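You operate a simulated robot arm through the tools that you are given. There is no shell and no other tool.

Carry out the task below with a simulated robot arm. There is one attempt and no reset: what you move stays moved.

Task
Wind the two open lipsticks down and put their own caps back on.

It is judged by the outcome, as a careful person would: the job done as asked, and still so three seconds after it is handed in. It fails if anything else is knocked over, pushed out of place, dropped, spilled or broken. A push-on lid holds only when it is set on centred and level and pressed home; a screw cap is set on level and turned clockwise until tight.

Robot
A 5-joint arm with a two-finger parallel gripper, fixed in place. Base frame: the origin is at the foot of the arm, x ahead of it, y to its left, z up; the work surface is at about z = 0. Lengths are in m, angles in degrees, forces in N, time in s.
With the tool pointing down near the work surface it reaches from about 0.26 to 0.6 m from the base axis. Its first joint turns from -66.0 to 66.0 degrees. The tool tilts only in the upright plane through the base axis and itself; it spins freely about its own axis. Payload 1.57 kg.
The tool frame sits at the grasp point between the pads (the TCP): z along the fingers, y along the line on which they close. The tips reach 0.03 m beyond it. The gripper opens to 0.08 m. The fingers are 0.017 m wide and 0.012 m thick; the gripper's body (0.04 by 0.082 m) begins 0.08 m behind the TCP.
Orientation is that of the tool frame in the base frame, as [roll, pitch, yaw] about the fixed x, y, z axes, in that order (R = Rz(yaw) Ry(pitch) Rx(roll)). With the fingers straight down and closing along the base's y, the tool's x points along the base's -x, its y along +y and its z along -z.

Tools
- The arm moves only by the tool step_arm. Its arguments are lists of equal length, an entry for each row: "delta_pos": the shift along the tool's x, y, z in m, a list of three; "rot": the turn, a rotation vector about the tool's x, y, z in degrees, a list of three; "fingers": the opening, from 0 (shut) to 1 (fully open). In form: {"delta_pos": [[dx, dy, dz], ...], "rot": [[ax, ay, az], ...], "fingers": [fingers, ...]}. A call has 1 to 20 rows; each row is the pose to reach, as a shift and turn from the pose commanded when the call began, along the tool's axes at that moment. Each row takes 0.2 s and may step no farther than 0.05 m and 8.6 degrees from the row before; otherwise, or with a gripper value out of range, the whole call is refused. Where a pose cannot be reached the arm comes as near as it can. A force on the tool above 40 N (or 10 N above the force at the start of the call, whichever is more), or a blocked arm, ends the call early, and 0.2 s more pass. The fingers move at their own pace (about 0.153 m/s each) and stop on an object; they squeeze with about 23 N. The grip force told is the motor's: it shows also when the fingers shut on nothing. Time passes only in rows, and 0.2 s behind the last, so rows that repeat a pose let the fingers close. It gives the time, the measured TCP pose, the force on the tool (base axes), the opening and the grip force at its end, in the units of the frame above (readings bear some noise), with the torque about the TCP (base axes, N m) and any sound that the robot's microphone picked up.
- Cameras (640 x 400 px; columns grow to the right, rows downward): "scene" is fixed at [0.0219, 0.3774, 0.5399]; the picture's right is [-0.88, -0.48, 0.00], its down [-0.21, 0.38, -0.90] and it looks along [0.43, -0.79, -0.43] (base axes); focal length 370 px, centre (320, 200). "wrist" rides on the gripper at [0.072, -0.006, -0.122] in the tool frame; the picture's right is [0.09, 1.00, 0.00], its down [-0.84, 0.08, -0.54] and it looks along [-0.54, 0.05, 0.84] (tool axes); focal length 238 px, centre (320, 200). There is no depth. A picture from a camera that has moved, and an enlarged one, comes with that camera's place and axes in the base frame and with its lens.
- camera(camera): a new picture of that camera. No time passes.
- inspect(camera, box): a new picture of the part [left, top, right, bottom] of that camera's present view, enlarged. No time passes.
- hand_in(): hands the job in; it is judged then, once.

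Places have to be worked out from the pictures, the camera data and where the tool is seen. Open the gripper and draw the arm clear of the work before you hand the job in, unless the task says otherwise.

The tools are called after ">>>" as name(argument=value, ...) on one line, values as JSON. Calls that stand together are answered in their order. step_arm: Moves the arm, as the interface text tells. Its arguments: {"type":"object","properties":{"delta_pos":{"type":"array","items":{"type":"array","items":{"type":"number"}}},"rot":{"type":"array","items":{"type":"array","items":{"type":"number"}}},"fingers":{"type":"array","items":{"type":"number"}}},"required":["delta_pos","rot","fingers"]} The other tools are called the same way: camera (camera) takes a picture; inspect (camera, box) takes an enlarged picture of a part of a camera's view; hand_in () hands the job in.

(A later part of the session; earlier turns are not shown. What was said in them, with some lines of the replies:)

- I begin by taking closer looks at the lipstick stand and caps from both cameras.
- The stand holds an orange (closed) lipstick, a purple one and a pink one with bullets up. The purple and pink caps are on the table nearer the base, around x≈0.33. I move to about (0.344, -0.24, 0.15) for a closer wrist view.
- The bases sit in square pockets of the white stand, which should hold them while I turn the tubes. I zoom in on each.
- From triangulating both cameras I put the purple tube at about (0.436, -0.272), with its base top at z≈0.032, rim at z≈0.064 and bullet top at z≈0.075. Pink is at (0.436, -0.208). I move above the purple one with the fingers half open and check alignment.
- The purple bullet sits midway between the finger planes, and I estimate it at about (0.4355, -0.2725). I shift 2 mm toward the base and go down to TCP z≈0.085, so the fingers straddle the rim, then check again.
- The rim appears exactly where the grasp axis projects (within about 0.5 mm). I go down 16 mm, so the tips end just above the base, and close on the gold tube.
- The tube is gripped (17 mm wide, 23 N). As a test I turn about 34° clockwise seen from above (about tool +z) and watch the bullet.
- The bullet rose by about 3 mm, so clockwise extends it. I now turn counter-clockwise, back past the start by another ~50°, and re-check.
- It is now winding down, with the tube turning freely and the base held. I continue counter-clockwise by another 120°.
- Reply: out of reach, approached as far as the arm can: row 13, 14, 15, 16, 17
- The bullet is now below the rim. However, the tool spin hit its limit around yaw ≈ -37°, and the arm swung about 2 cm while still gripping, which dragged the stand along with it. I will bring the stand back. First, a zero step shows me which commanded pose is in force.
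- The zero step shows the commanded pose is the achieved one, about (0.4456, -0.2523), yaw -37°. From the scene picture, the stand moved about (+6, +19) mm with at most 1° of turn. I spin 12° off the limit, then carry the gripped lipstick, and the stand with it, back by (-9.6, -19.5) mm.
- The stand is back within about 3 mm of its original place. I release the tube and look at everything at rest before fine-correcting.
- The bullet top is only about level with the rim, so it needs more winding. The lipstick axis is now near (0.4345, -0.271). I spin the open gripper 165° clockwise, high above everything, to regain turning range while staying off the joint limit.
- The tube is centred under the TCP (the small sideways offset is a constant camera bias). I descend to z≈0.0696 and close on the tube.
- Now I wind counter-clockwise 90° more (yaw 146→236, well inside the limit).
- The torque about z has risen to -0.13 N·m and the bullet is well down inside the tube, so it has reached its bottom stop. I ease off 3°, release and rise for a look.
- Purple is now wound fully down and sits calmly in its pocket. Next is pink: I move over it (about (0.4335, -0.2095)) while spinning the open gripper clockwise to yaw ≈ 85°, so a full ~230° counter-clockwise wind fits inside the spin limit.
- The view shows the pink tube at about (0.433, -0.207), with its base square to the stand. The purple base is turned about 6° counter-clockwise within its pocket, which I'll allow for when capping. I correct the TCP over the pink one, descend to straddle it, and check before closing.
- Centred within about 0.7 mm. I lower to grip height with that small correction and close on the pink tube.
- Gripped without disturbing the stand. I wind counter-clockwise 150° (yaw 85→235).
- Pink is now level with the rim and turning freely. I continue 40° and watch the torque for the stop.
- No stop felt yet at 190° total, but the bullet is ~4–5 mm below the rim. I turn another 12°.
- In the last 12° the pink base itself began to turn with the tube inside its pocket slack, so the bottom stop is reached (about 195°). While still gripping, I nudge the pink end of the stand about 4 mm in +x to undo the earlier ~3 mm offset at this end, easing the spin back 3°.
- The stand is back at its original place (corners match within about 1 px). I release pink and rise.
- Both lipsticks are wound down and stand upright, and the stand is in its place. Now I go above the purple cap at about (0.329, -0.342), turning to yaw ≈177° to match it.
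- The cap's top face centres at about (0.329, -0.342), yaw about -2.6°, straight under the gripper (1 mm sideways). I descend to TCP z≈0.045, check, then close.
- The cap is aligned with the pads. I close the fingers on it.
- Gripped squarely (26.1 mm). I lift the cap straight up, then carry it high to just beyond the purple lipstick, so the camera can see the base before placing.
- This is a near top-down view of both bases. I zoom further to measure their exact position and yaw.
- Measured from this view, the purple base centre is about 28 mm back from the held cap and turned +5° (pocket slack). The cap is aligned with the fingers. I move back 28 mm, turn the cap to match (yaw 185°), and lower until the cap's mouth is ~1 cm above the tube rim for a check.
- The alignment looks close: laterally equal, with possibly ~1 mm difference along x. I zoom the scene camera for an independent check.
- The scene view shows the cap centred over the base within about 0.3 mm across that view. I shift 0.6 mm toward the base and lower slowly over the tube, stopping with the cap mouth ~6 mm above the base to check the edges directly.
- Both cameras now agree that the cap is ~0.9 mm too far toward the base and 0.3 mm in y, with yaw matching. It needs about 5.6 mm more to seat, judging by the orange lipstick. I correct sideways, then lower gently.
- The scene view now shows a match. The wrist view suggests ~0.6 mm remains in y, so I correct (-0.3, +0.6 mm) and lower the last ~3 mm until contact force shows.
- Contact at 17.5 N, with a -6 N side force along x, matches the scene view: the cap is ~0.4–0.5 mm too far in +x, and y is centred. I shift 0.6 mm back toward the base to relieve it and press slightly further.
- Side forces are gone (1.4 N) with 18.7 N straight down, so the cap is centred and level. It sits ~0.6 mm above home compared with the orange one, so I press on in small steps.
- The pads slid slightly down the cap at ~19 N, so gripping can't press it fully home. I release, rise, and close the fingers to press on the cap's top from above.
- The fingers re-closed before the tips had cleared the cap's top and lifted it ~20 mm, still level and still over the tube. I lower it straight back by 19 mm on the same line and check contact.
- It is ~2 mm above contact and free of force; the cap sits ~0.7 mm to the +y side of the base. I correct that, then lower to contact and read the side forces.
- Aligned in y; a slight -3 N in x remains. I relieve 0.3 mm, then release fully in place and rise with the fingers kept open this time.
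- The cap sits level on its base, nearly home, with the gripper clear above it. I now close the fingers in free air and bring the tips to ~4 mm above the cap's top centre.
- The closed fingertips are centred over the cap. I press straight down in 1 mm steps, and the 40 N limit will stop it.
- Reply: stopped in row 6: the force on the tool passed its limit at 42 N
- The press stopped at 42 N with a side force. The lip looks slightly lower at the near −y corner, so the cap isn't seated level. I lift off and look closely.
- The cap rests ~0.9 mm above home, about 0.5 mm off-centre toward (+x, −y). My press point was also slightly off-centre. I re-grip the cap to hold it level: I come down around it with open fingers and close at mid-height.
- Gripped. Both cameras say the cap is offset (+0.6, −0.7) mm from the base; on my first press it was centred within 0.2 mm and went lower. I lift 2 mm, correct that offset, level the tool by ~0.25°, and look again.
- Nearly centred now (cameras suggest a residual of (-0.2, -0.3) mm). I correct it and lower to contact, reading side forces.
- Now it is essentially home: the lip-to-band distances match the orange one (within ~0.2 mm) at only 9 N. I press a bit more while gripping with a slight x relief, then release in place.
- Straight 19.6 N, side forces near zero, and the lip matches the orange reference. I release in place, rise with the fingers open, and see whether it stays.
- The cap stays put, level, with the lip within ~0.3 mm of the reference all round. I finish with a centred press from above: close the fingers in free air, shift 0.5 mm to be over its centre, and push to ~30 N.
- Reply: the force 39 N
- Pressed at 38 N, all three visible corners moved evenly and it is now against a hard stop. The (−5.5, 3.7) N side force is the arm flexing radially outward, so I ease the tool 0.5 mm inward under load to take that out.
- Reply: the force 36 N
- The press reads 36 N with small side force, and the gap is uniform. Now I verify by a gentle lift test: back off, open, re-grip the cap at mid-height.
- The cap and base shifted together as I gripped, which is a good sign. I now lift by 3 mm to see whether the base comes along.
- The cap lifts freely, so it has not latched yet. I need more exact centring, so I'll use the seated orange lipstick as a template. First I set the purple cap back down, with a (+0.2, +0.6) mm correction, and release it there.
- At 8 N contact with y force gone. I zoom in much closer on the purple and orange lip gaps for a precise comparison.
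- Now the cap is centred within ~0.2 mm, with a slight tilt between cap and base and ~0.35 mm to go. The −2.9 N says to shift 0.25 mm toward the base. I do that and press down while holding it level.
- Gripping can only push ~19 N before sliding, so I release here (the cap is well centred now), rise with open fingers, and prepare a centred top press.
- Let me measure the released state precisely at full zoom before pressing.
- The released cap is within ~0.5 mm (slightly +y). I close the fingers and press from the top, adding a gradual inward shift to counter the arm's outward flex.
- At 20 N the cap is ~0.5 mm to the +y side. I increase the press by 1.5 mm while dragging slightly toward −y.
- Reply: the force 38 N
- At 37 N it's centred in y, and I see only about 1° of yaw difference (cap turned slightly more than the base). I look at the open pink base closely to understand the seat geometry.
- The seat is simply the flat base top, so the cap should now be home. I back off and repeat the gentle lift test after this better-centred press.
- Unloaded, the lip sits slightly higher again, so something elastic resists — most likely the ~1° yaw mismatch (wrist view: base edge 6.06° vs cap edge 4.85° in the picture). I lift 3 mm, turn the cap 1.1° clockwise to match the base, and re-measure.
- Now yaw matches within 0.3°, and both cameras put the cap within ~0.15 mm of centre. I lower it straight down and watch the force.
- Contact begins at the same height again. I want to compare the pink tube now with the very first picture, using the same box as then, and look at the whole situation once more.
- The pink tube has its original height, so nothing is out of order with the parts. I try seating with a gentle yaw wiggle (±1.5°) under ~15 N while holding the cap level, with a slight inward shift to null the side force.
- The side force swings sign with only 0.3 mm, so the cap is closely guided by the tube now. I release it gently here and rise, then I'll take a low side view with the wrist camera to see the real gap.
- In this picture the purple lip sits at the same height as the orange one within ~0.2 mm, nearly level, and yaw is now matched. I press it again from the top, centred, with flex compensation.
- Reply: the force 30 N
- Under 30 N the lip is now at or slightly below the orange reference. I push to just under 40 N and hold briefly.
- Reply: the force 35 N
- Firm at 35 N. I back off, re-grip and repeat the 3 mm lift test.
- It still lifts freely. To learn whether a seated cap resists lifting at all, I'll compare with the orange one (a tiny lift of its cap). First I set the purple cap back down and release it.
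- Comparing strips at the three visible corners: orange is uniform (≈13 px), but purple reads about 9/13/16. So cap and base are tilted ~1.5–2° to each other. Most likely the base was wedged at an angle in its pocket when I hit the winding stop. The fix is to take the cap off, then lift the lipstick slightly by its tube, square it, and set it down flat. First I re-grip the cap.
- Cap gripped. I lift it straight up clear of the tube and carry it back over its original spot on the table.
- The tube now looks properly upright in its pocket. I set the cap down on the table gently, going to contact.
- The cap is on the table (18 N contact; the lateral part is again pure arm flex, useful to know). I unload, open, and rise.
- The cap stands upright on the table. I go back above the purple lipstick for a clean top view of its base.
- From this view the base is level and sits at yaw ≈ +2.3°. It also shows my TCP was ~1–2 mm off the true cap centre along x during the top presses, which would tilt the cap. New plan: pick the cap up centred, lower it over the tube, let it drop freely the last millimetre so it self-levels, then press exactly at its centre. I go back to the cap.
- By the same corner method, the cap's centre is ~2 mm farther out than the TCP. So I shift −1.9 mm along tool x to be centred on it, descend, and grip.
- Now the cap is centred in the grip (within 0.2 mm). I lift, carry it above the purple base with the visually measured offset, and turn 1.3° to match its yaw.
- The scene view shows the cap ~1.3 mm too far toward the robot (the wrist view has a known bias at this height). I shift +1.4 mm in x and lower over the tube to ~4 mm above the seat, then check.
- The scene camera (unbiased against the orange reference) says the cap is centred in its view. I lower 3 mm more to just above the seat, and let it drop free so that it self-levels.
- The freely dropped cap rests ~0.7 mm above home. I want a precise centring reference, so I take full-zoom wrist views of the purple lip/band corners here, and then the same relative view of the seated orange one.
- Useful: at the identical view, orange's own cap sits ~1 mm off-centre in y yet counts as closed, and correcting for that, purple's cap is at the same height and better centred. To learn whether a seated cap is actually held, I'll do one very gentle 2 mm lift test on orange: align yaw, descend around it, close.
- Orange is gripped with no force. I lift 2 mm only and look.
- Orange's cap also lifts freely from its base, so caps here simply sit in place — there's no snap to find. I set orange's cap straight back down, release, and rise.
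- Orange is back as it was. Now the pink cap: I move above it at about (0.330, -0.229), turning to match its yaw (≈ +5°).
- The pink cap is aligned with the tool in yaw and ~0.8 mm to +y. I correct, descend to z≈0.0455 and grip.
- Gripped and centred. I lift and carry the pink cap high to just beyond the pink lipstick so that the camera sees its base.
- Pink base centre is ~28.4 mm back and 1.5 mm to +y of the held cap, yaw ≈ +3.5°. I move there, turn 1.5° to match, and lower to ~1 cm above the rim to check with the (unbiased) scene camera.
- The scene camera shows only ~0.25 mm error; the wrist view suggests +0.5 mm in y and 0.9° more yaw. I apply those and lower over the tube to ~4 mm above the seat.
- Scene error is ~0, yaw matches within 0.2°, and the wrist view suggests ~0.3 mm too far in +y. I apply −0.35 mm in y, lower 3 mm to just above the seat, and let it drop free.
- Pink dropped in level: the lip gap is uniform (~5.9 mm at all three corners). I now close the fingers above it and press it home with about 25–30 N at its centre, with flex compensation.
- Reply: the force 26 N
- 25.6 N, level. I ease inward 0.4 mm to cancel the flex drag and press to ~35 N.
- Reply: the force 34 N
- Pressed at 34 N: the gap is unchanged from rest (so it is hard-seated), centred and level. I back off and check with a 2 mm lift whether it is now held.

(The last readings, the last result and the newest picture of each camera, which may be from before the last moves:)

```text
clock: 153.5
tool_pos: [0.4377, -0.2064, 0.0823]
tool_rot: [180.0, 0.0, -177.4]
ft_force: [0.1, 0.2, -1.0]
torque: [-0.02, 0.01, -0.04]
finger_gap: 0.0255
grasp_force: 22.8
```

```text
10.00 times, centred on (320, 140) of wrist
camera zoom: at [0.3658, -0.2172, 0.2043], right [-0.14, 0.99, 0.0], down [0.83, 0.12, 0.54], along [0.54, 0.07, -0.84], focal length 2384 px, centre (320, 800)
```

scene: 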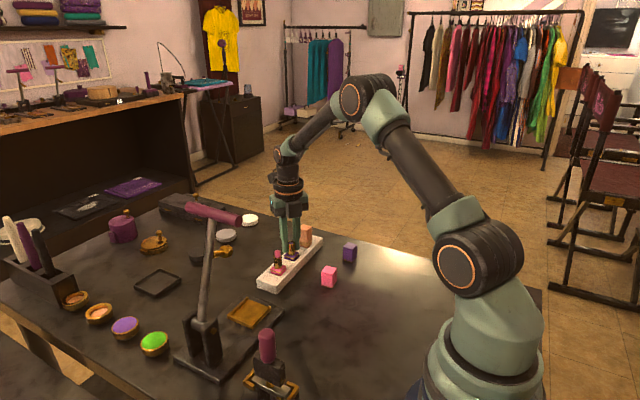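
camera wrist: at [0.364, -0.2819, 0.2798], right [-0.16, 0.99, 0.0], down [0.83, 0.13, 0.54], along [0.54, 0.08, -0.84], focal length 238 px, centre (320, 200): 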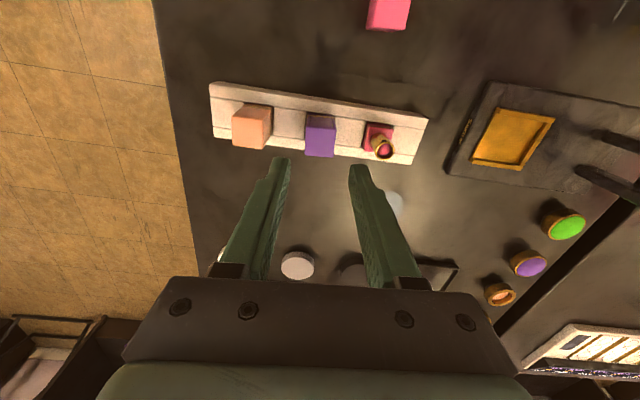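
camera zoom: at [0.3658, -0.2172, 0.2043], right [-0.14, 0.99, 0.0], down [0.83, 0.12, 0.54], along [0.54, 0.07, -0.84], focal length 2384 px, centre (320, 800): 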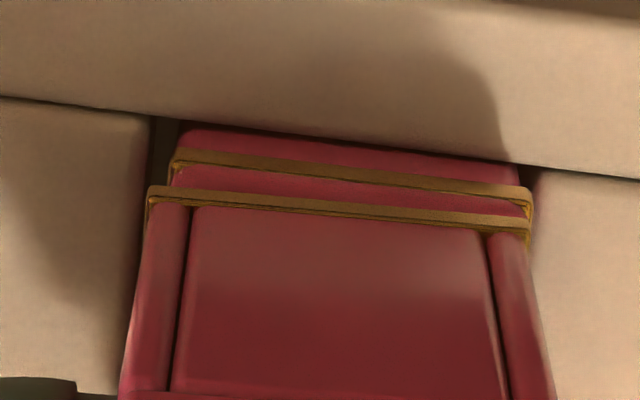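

The pink cap also lifts freely, the same as orange — so the caps just need to sit centred, level and down. Base and cap are now offset by (−0.2, −1.0) mm and 1.2° in yaw, so I correct that in the lifted state, lower, and let it drop in again.

>>> step_arm(delta_pos=[[-0.0002, 0.0005, 0], [-0.0002, 0.001, 0], [-0.0002, 0.001, 0.001], [-0.0002, 0.001, 0.002], [-0.0002, 0.001, 0.0023], [-0.0002, 0.001, 0.0023], [-0.0002, 0.001, 0.0023], [-0.0002, 0.001, 0.0023], [-0.0002, 0.001, 0.0023], [-0.0002, 0.001, -0.02], [-0.0002, 0.001, -0.045], [-0.0002, 0.001, -0.045]], rot=[[0, 0, 0.6], [0, 0, 1.2], [0, 0, 1.2], [0, 0, 1.2], [0, 0, 1.2], [0, 0, 1.2], [0, 0, 1.2], [0, 0, 1.2], [0, 0, 1.2], [0, 0, 1.2], [0, 0, 1.2], [0, 0, 1.2]], fingers=[0.2, 0.2, 0.2, 0.2, 0.2, 0.5, 0.5, 0.5, 0.5, 0.5, 0.5, 0.5])

>>> inspect(camera="scene", box=[283, 254, 303, 266])

>>> inspect(camera="wrist", box=[280, 100, 360, 160])

```text
clock: 156.1
tool_pos: [0.4385, -0.2059, 0.1279]
tool_rot: [180.0, 0.0, -178.6]
ft_force: [-0.5, 0.4, 0.1]
torque: [0.05, -0.01, 0.0]
finger_gap: 0.04
grasp_force: 0.1
```

```text
16.00 times, centred on (293, 260) of scene
camera zoom: at [0.0219, 0.3774, 0.5399], right [-0.88, -0.48, 0.0], down [-0.21, 0.38, -0.9], along [0.43, -0.79, -0.43], focal length 5918 px, centre (752, -760)
```

zoom: 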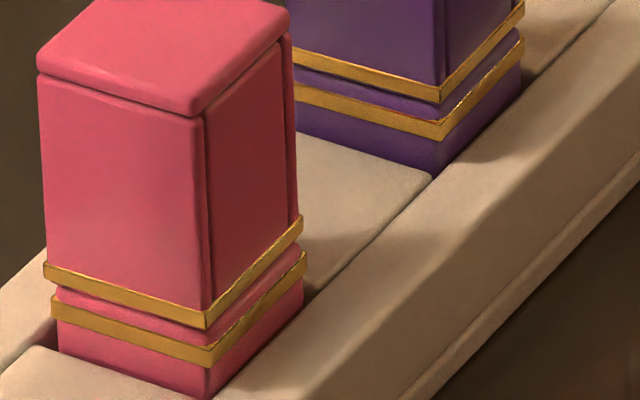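

```text
6.67 times, centred on (320, 130) of wrist
camera zoom: at [0.3666, -0.2155, 0.2498], right [-0.12, 0.99, 0.0], down [0.83, 0.1, 0.54], along [0.54, 0.06, -0.84], focal length 1589 px, centre (320, 667)
```

zoom: 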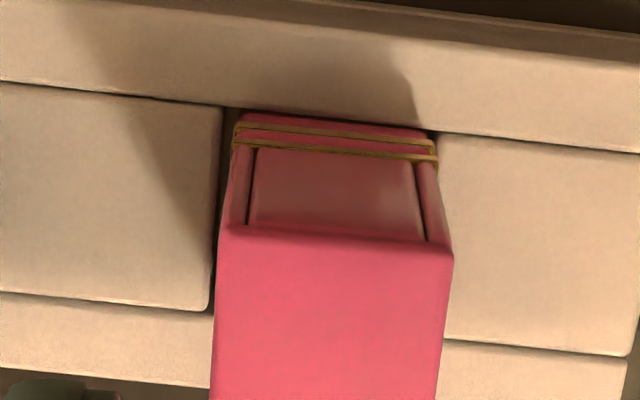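

Pink sits evenly, with the cap ~0.6 mm toward +x of its base. I press gently (~15–20 N) at its true centre (2 mm nearer on tool x) with a slight drag toward −x to finish centring.

>>> step_arm(delta_pos=[[0.002, 0.0003, 0], [0.002, 0.0003, 0], [0.002, 0.0003, 0], [0.002, 0.0003, 0.012], [0.002, 0.0003, 0.021], [0.002, 0.0003, 0.0245], [0.0022, 0.0003, 0.0255], [0.0026, 0.0003, 0.026], [0.003, 0.0004, 0.0265], [0.003, 0.0004, 0.0265]], rot=[[0, 0, 0], [0, 0, 0], [0, 0, 0], [0, 0, 0], [0, 0, 0], [0, 0, 0], [0, 0, 0], [0, 0, 0], [0, 0, 0], [0, 0, 0]], fingers=[0, 0, 0, 0, 0, 0, 0, 0, 0, 0])

>>> inspect(camera="scene", box=[283, 254, 303, 266])

>>> inspect(camera="wrist", box=[290, 115, 350, 155])

```text
clock: 158.3
tool_pos: [0.4367, -0.2062, 0.1031]
tool_rot: [-179.9, 0.2, -178.7]
ft_force: [-0.6, 0.6, 30.7]
torque: [0.04, 0.12, 0.01]
finger_gap: 0.0
grasp_force: 21.3
```

```text
16.00 times, centred on (293, 260) of scene
camera zoom: at [0.0218, 0.3775, 0.5398], right [-0.88, -0.48, 0.0], down [-0.21, 0.38, -0.9], along [0.43, -0.79, -0.43], focal length 5918 px, centre (752, -760)
```

zoom: 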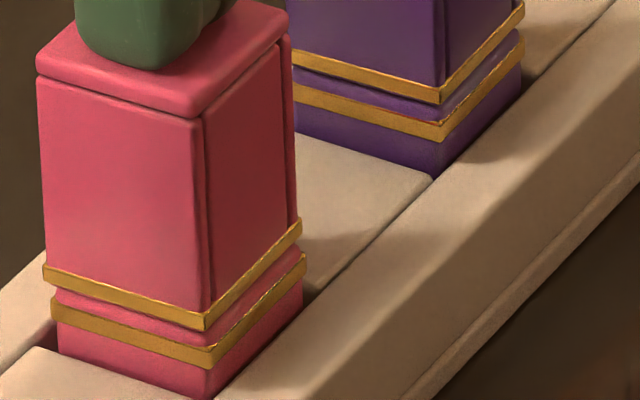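

```text
10.00 times, centred on (320, 135) of wrist
camera zoom: at [0.364, -0.2149, 0.2243], right [-0.12, 0.99, 0.0], down [0.83, 0.1, 0.55], along [0.54, 0.06, -0.84], focal length 2384 px, centre (320, 850)
```

zoom: 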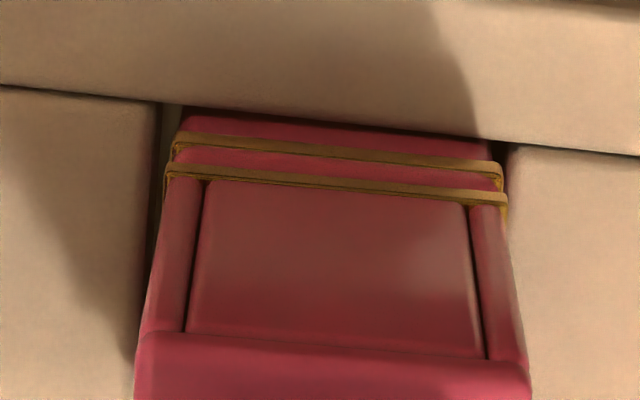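

30.7 N straight down with practically zero side force, and pink is level and seated. I lift off and move above the purple cap to give it the same well-centred final press.

>>> step_arm(delta_pos=[[-0.0005, 0, -0.006], [-0.0005, 0, -0.03], [-0.0005, 0, -0.052], [0, -0.02, -0.052], [0.0005, -0.04, -0.052], [0.0011, -0.064, -0.052], [0.0011, -0.064, -0.052]], rot=[[0, 0, 0], [0, 0, 0], [0, 0, 0], [0, 0, 0], [0, 0, 0], [0, 0, 0], [0, 0, 0]], fingers=[0, 0, 0, 0, 0, 0, 0])

>>> inspect(camera="wrist", box=[280, 95, 360, 155])

>>> inspect(camera="scene", box=[280, 230, 324, 270])

```text
clock: 159.9
tool_pos: [0.4358, -0.2688, 0.1543]
tool_rot: [-180.0, -0.1, -178.4]
ft_force: [0.3, -1.0, -0.2]
torque: [0.01, -0.01, 0.03]
finger_gap: 0.0001
grasp_force: 21.6
```

```text
6.67 times, centred on (320, 125) of wrist
camera zoom: at [0.3642, -0.2788, 0.2749], right [-0.12, 0.99, 0.0], down [0.83, 0.1, 0.54], along [0.54, 0.06, -0.84], focal length 1589 px, centre (320, 700)
```

zoom: 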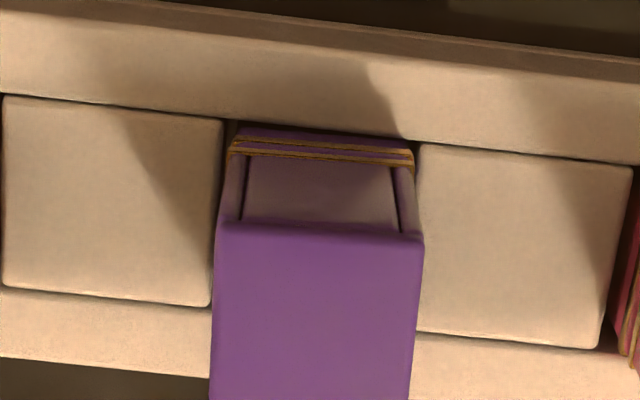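

```text
10.00 times, centred on (302, 250) of scene
camera zoom: at [0.0219, 0.3774, 0.5399], right [-0.88, -0.48, 0.0], down [-0.21, 0.38, -0.9], along [0.43, -0.79, -0.43], focal length 3699 px, centre (500, -300)
```

zoom: 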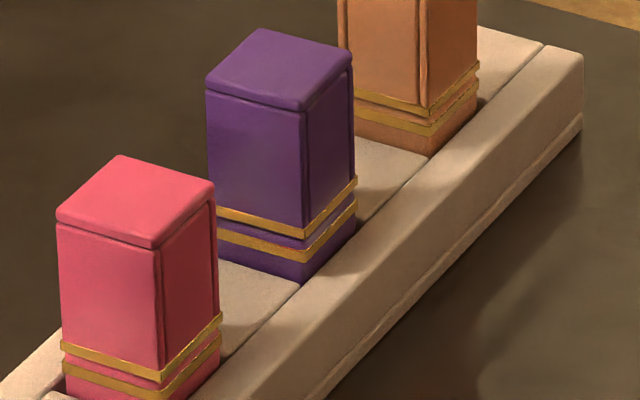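

All three caps look alike now. I press purple once more at its centre (shifted 0.9 mm in −y), to ~30 N with flex compensation.

>>> step_arm(delta_pos=[[0, -0.0009, 0.02], [0, -0.0009, 0.04], [0, -0.0009, 0.048], [0, -0.0009, 0.0505], [0.0001, -0.0009, 0.0515], [0.0003, -0.0008, 0.0525], [0.0005, -0.0007, 0.0535], [0.0005, -0.0007, 0.0535]], rot=[[0, 0, 0], [0, 0, 0], [0, 0, 0], [0, 0, 0], [0, 0, 0], [0, 0, 0], [0, 0, 0], [0, 0, 0]], fingers=[0, 0, 0, 0, 0, 0, 0, 0])

>>> inspect(camera="scene", box=[303, 244, 313, 250])

>>> inspect(camera="wrist", box=[290, 115, 350, 155])

```text
clock: 161.8
tool_pos: [0.437, -0.2704, 0.1034]
tool_rot: [-179.7, 0.3, -178.5]
ft_force: [-2.4, 0.2, 9.5]
torque: [0.07, 0.11, 0.02]
finger_gap: 0.0001
grasp_force: 21.0
stopped in row 8: the force on the tool passed its limit at 40 N (the readings are from after the stop); the commanded pose is now the measured one
```

```text
16.00 times, centred on (308, 247) of scene
camera zoom: at [0.0219, 0.3775, 0.5399], right [-0.88, -0.48, 0.0], down [-0.21, 0.38, -0.9], along [0.43, -0.79, -0.43], focal length 5918 px, centre (512, -552)
```

zoom: 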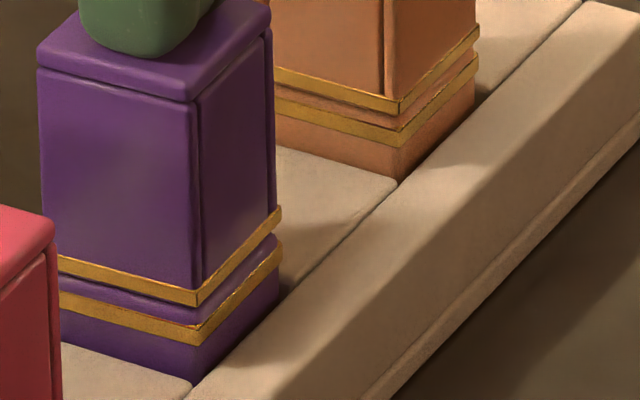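

```text
10.00 times, centred on (320, 135) of wrist
camera zoom: at [0.3643, -0.2798, 0.2248], right [-0.12, 0.99, -0.01], down [0.83, 0.1, 0.55], along [0.54, 0.06, -0.84], focal length 2384 px, centre (320, 850)
```

zoom: 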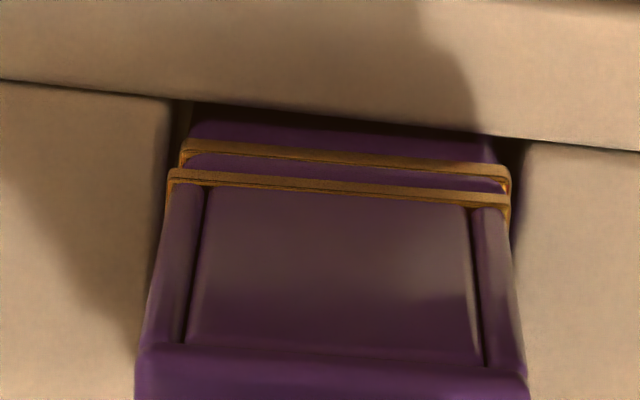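

The press reached 40 N, and the cap is down and level. I lift off and withdraw upward to view everything at rest.

>>> step_arm(delta_pos=[[0, 0, -0.005], [0, 0, -0.03], [0, 0, -0.07], [0.03, 0, -0.1], [0.06, 0, -0.12], [0.06, 0, -0.12]], rot=[[0, 0, 0], [0, 0, 0], [0, 0, 0], [0, 0, 0], [0, 0, 0], [0, 0, 0]], fingers=[0, 0, 0.3, 0.6, 1, 1])

>>> camera(camera="scene")

>>> inspect(camera="scene", box=[250, 210, 370, 300])

>>> inspect(camera="scene", box=[280, 230, 324, 270])

>>> inspect(camera="wrist", box=[230, 120, 410, 240])

```text
clock: 163.2
tool_pos: [0.3757, -0.2728, 0.2225]
tool_rot: [-179.8, 0.3, -178.6]
ft_force: [0.2, -0.4, 0.0]
torque: [-0.02, -0.02, -0.01]
finger_gap: 0.08
grasp_force: 0.1
```

```text
taken
```

scene: 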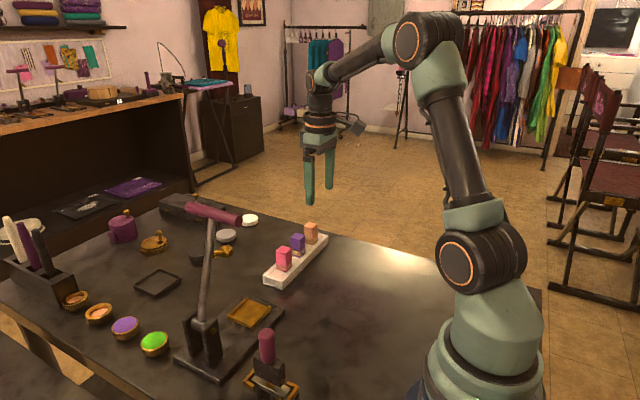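

```text
4.44 times, centred on (310, 255) of scene
camera zoom: at [0.0219, 0.3774, 0.5399], right [-0.88, -0.48, 0.0], down [-0.21, 0.38, -0.9], along [0.43, -0.79, -0.43], focal length 1644 px, centre (364, -44)
```

zoom: 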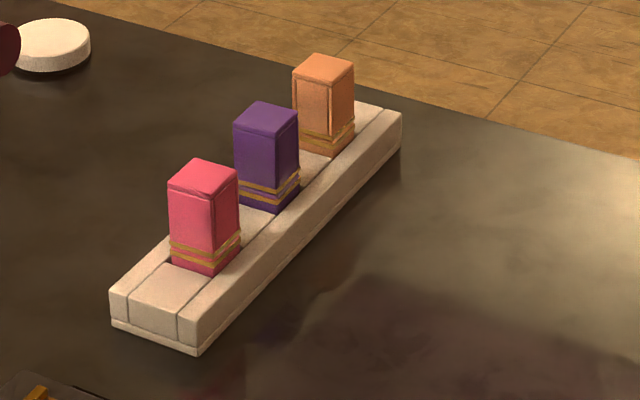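

```text
10.00 times, centred on (302, 250) of scene
camera zoom: at [0.0219, 0.3774, 0.5399], right [-0.88, -0.48, 0.0], down [-0.21, 0.38, -0.9], along [0.43, -0.79, -0.43], focal length 3699 px, centre (500, -300)
```

zoom: 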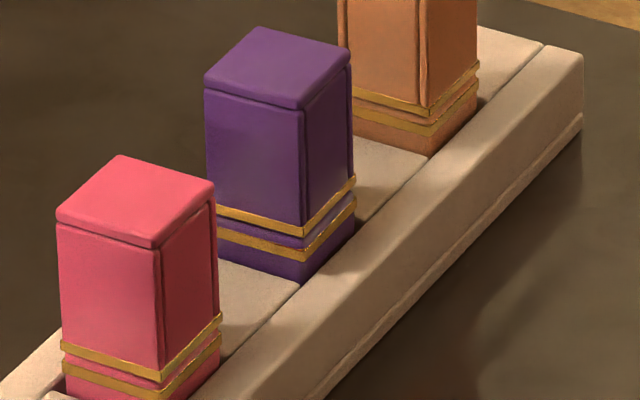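

```text
3.33 times, centred on (320, 180) of wrist
camera zoom: at [0.3043, -0.2815, 0.3432], right [-0.12, 0.99, 0.0], down [0.83, 0.1, 0.55], along [0.54, 0.06, -0.84], focal length 794 px, centre (320, 267)
```

zoom: 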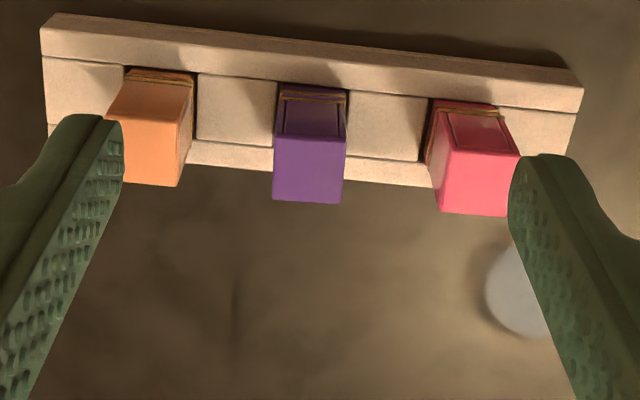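

All three are capped and upright, with the stand in its original place. I take a final close look at purple and pink at rest.

>>> inspect(camera="scene", box=[303, 244, 313, 250])

>>> inspect(camera="scene", box=[283, 254, 303, 266])

>>> inspect(camera="wrist", box=[290, 130, 350, 190])

>>> inspect(camera="wrist", box=[340, 130, 400, 190])

```text
16.00 times, centred on (308, 247) of scene
camera zoom: at [0.0219, 0.3774, 0.5399], right [-0.88, -0.48, 0.0], down [-0.21, 0.38, -0.9], along [0.43, -0.79, -0.43], focal length 5918 px, centre (512, -552)
```

zoom: 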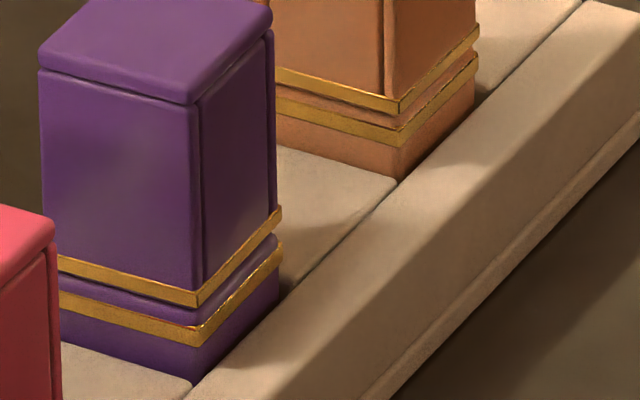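

```text
16.00 times, centred on (293, 260) of scene
camera zoom: at [0.0219, 0.3774, 0.5399], right [-0.88, -0.48, 0.0], down [-0.21, 0.38, -0.9], along [0.43, -0.79, -0.43], focal length 5918 px, centre (752, -760)
```

zoom: 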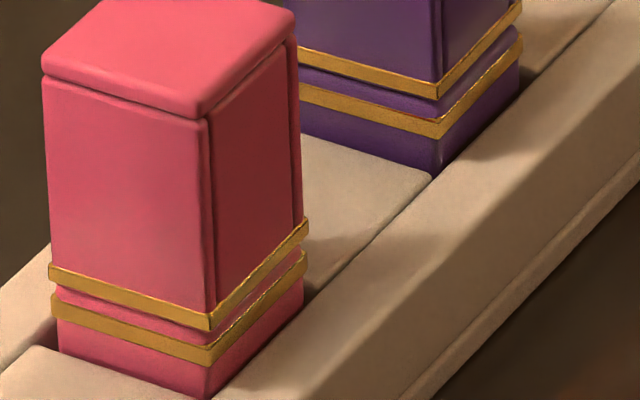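

```text
6.67 times, centred on (320, 160) of wrist
camera zoom: at [0.3043, -0.2815, 0.3432], right [-0.12, 0.99, 0.0], down [0.83, 0.1, 0.55], along [0.54, 0.06, -0.84], focal length 1589 px, centre (320, 467)
```

zoom: 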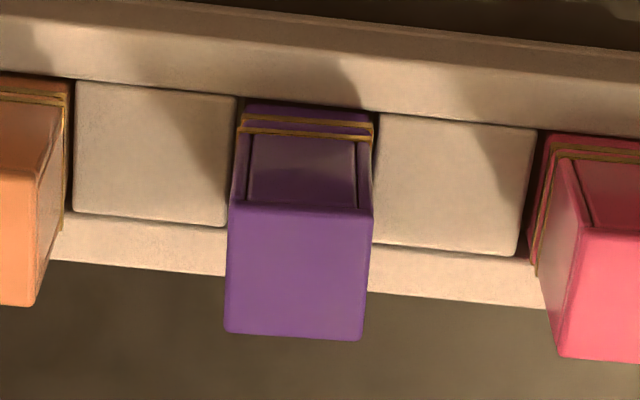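

```text
6.67 times, centred on (370, 160) of wrist
camera zoom: at [0.3043, -0.2815, 0.3432], right [-0.12, 0.99, 0.0], down [0.83, 0.1, 0.55], along [0.54, 0.06, -0.84], focal length 1589 px, centre (-13, 467)
```

zoom: 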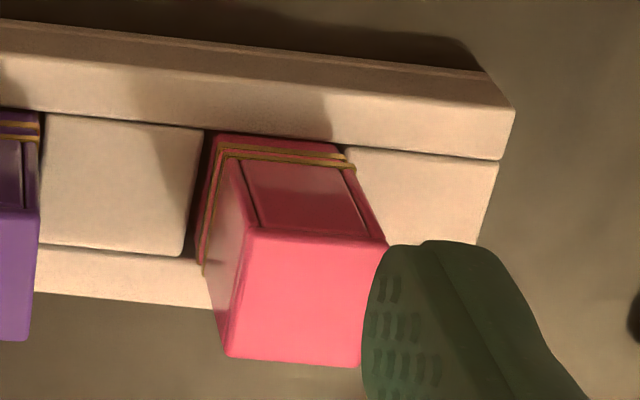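

Pink matches orange's lip gap (~2.7 mm strip), but purple's near side still looks ~0.5 mm higher. I look at purple from its +y side by turning the tool to yaw ≈ 90°, to see if its cap is tilted.

>>> step_arm(delta_pos=[[-0.005, 0, 0.005], [-0.01, 0, 0.01], [-0.015, 0, 0.015], [-0.02, 0, 0.02], [-0.025, 0, 0.025], [-0.03, 0, 0.03], [-0.035, 0, 0.035], [-0.04, 0, 0.04], [-0.045, 0, 0.045], [-0.05, 0, 0.05], [-0.055, 0, 0.055], [-0.06, 0, 0.06], [-0.06, 0, 0.065], [-0.06, 0, 0.065]], rot=[[0, 0, 7.5], [0, 0, 15], [0, 0, 22.5], [0, 0, 30], [0, 0, 37.5], [0, 0, 45], [0, 0, 52.5], [0, 0, 60], [0, 0, 67.5], [0, 0, 75], [0, 0, 82.5], [0, 0, 90], [0, 0, 95], [0, 0, 95]], fingers=[0.8, 0.8, 0.8, 0.8, 0.8, 0.8, 0.8, 0.8, 0.8, 0.8, 0.8, 0.8, 0.8, 0.8])

>>> camera(camera="wrist")

>>> inspect(camera="wrist", box=[280, 95, 360, 155])

```text
clock: 166.2
tool_pos: [0.4367, -0.2703, 0.1572]
tool_rot: [179.7, 0.1, 86.3]
ft_force: [0.1, -0.5, -0.7]
torque: [-0.03, 0.02, -0.01]
finger_gap: 0.064
grasp_force: 0.1
```

```text
taken
camera wrist: at [0.4337, -0.199, 0.2791], right [1.0, 0.03, 0.01], down [0.02, -0.84, 0.55], along [0.02, -0.54, -0.84], focal length 238 px, centre (320, 200)
```

wrist: 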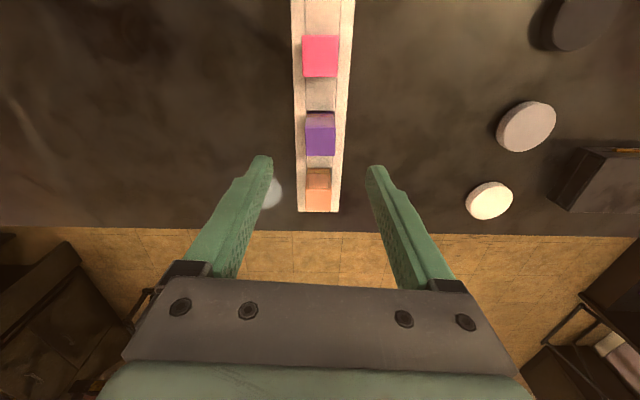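

```text
6.67 times, centred on (320, 125) of wrist
camera zoom: at [0.4337, -0.199, 0.2791], right [1.0, 0.03, 0.01], down [0.02, -0.84, 0.55], along [0.02, -0.54, -0.84], focal length 1589 px, centre (320, 700)
```

zoom: 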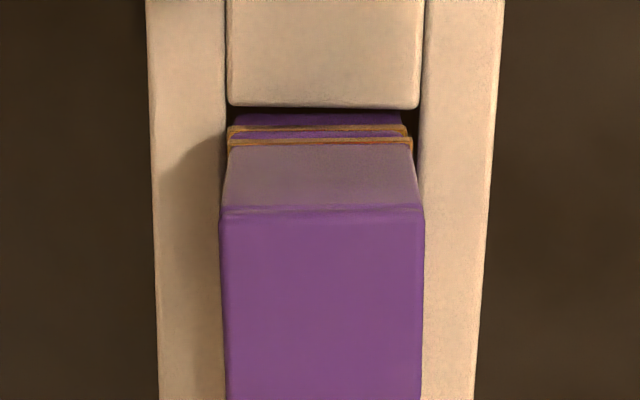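

>>> inspect(camera="wrist", box=[302, 108, 322, 120])

>>> inspect(camera="wrist", box=[318, 108, 338, 120])

>>> inspect(camera="wrist", box=[285, 20, 355, 85])

>>> inspect(camera="wrist", box=[285, 155, 355, 220])

```text
16.00 times, centred on (312, 114) of wrist
camera zoom: at [0.4337, -0.199, 0.2791], right [1.0, 0.03, 0.01], down [0.02, -0.84, 0.55], along [0.02, -0.54, -0.84], focal length 3814 px, centre (448, 1576)
```

zoom: 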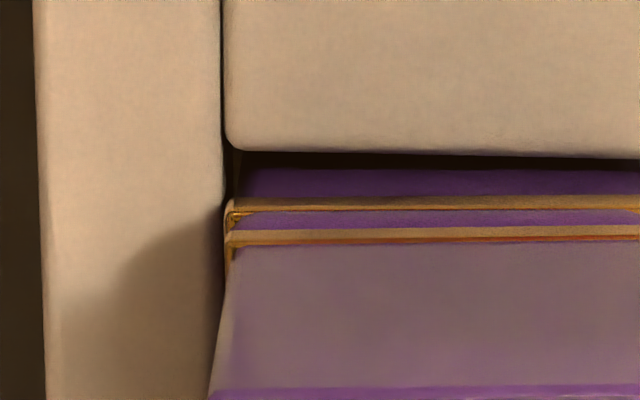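

```text
16.00 times, centred on (328, 114) of wrist
camera zoom: at [0.4337, -0.199, 0.2791], right [1.0, 0.03, 0.01], down [0.02, -0.84, 0.55], along [0.02, -0.54, -0.84], focal length 3814 px, centre (192, 1576)
```

zoom: 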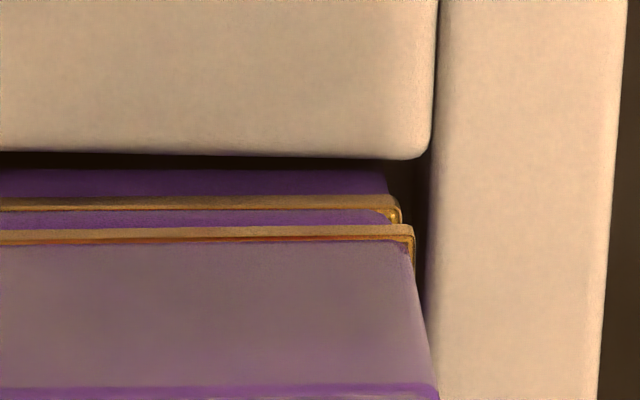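

```text
6.15 times, centred on (320, 52) of wrist
camera zoom: at [0.4337, -0.199, 0.2791], right [1.0, 0.03, 0.01], down [0.02, -0.84, 0.55], along [0.02, -0.54, -0.84], focal length 1467 px, centre (320, 1108)
```

zoom: 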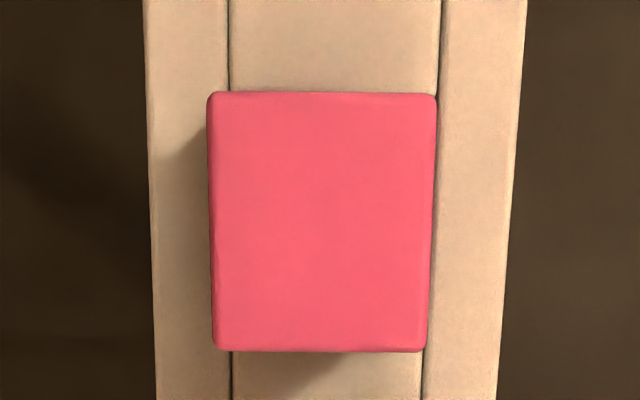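

```text
6.15 times, centred on (320, 188) of wrist
camera zoom: at [0.4337, -0.199, 0.2791], right [1.0, 0.03, 0.01], down [0.02, -0.84, 0.55], along [0.02, -0.54, -0.84], focal length 1467 px, centre (320, 277)
```

zoom: 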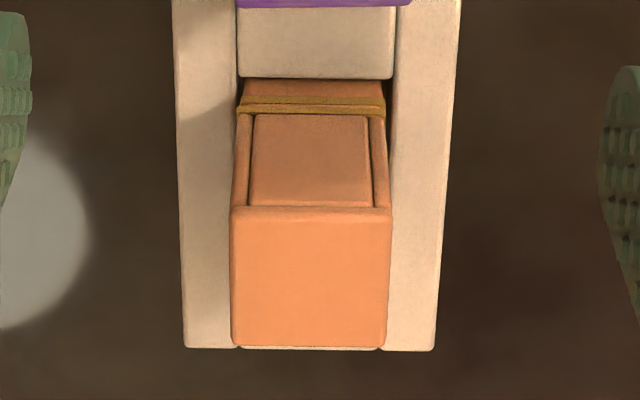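

From the side the purple cap is level (lip and band within ~0.5°) and centred within ~0.4 mm, so both caps are properly on. I withdraw the open gripper upward and back toward its start position.

>>> step_arm(delta_pos=[[0, 0, -0.04], [0, 0, -0.08], [0, 0, -0.12], [-0.01, -0.043, -0.126], [-0.02, -0.086, -0.126], [-0.03, -0.129, -0.126], [-0.038, -0.172, -0.126], [-0.038, -0.172, -0.126]], rot=[[0, 0, 0], [0, 0, 0], [0, 0, 0], [0, 0, 0], [0, 0, 0], [0, 0, 0], [0, 0, 0], [0, 0, 0]], fingers=[1, 1, 1, 1, 1, 1, 1, 1])

>>> camera(camera="scene")

>>> inspect(camera="scene", box=[250, 210, 370, 300])

```text
clock: 168.0
tool_pos: [0.2609, -0.2989, 0.2814]
tool_rot: [179.6, 0.3, 86.5]
ft_force: [-0.6, 0.4, 0.1]
torque: [-0.01, -0.04, 0.03]
finger_gap: 0.0797
grasp_force: 0.1
```

```text
taken
```

scene: 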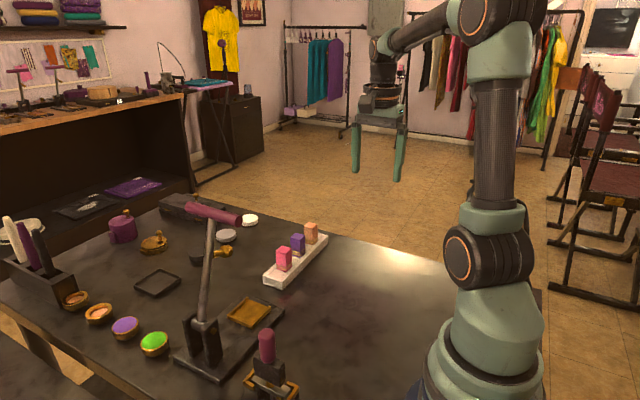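

```text
4.44 times, centred on (310, 255) of scene
camera zoom: at [0.0219, 0.3774, 0.5399], right [-0.88, -0.48, 0.0], down [-0.21, 0.38, -0.9], along [0.43, -0.79, -0.43], focal length 1644 px, centre (364, -44)
```

zoom: 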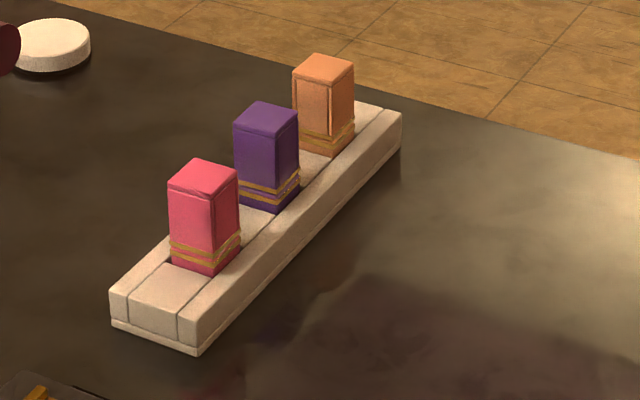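

Both lipsticks are wound down and wear their own caps, upright and level in the stand. The stand, the orange lipstick and everything else are in place, and the arm is clear with the gripper open. I hand the job in.

>>> hand_in()

```text
The job is handed in.
```

I wound both open lipsticks fully down and put their own caps back on, and handed the job in with the gripper open and the arm clear. The caps are on, but nothing in the readings shows them clicked or locked on.

- **Winding:** The purple and pink bullets both went down to their end stops, well below the tube rims.
- **Caps:** Both caps are set level on their bases and off-centre by roughly half a millimetre. I pressed each from above, purple to 40 N and pink to 34 N.
- **Hold:** No click sounded, and when I test-lifted the purple, pink and orange caps, each came up without resistance. After those tests I re-seated and re-pressed purple and pink, and set orange's cap back down. I did not test-lift them again.
- **Purple cap:** Its near side may sit about half a millimetre higher than the others. That is about as fine as I could measure.

**Disturbances:**
- **Stand:** While I was winding purple, the wrist reached its turning limit and dragged the stand about 2 cm. I moved it back to within about 1 mm of where it was.
- **Orange lipstick:** I lifted its cap about 2 mm as a comparison and set it back down. That cap sat about 1 mm off-centre when I measured it. I can't say whether it started that way or shifted when the stand moved.
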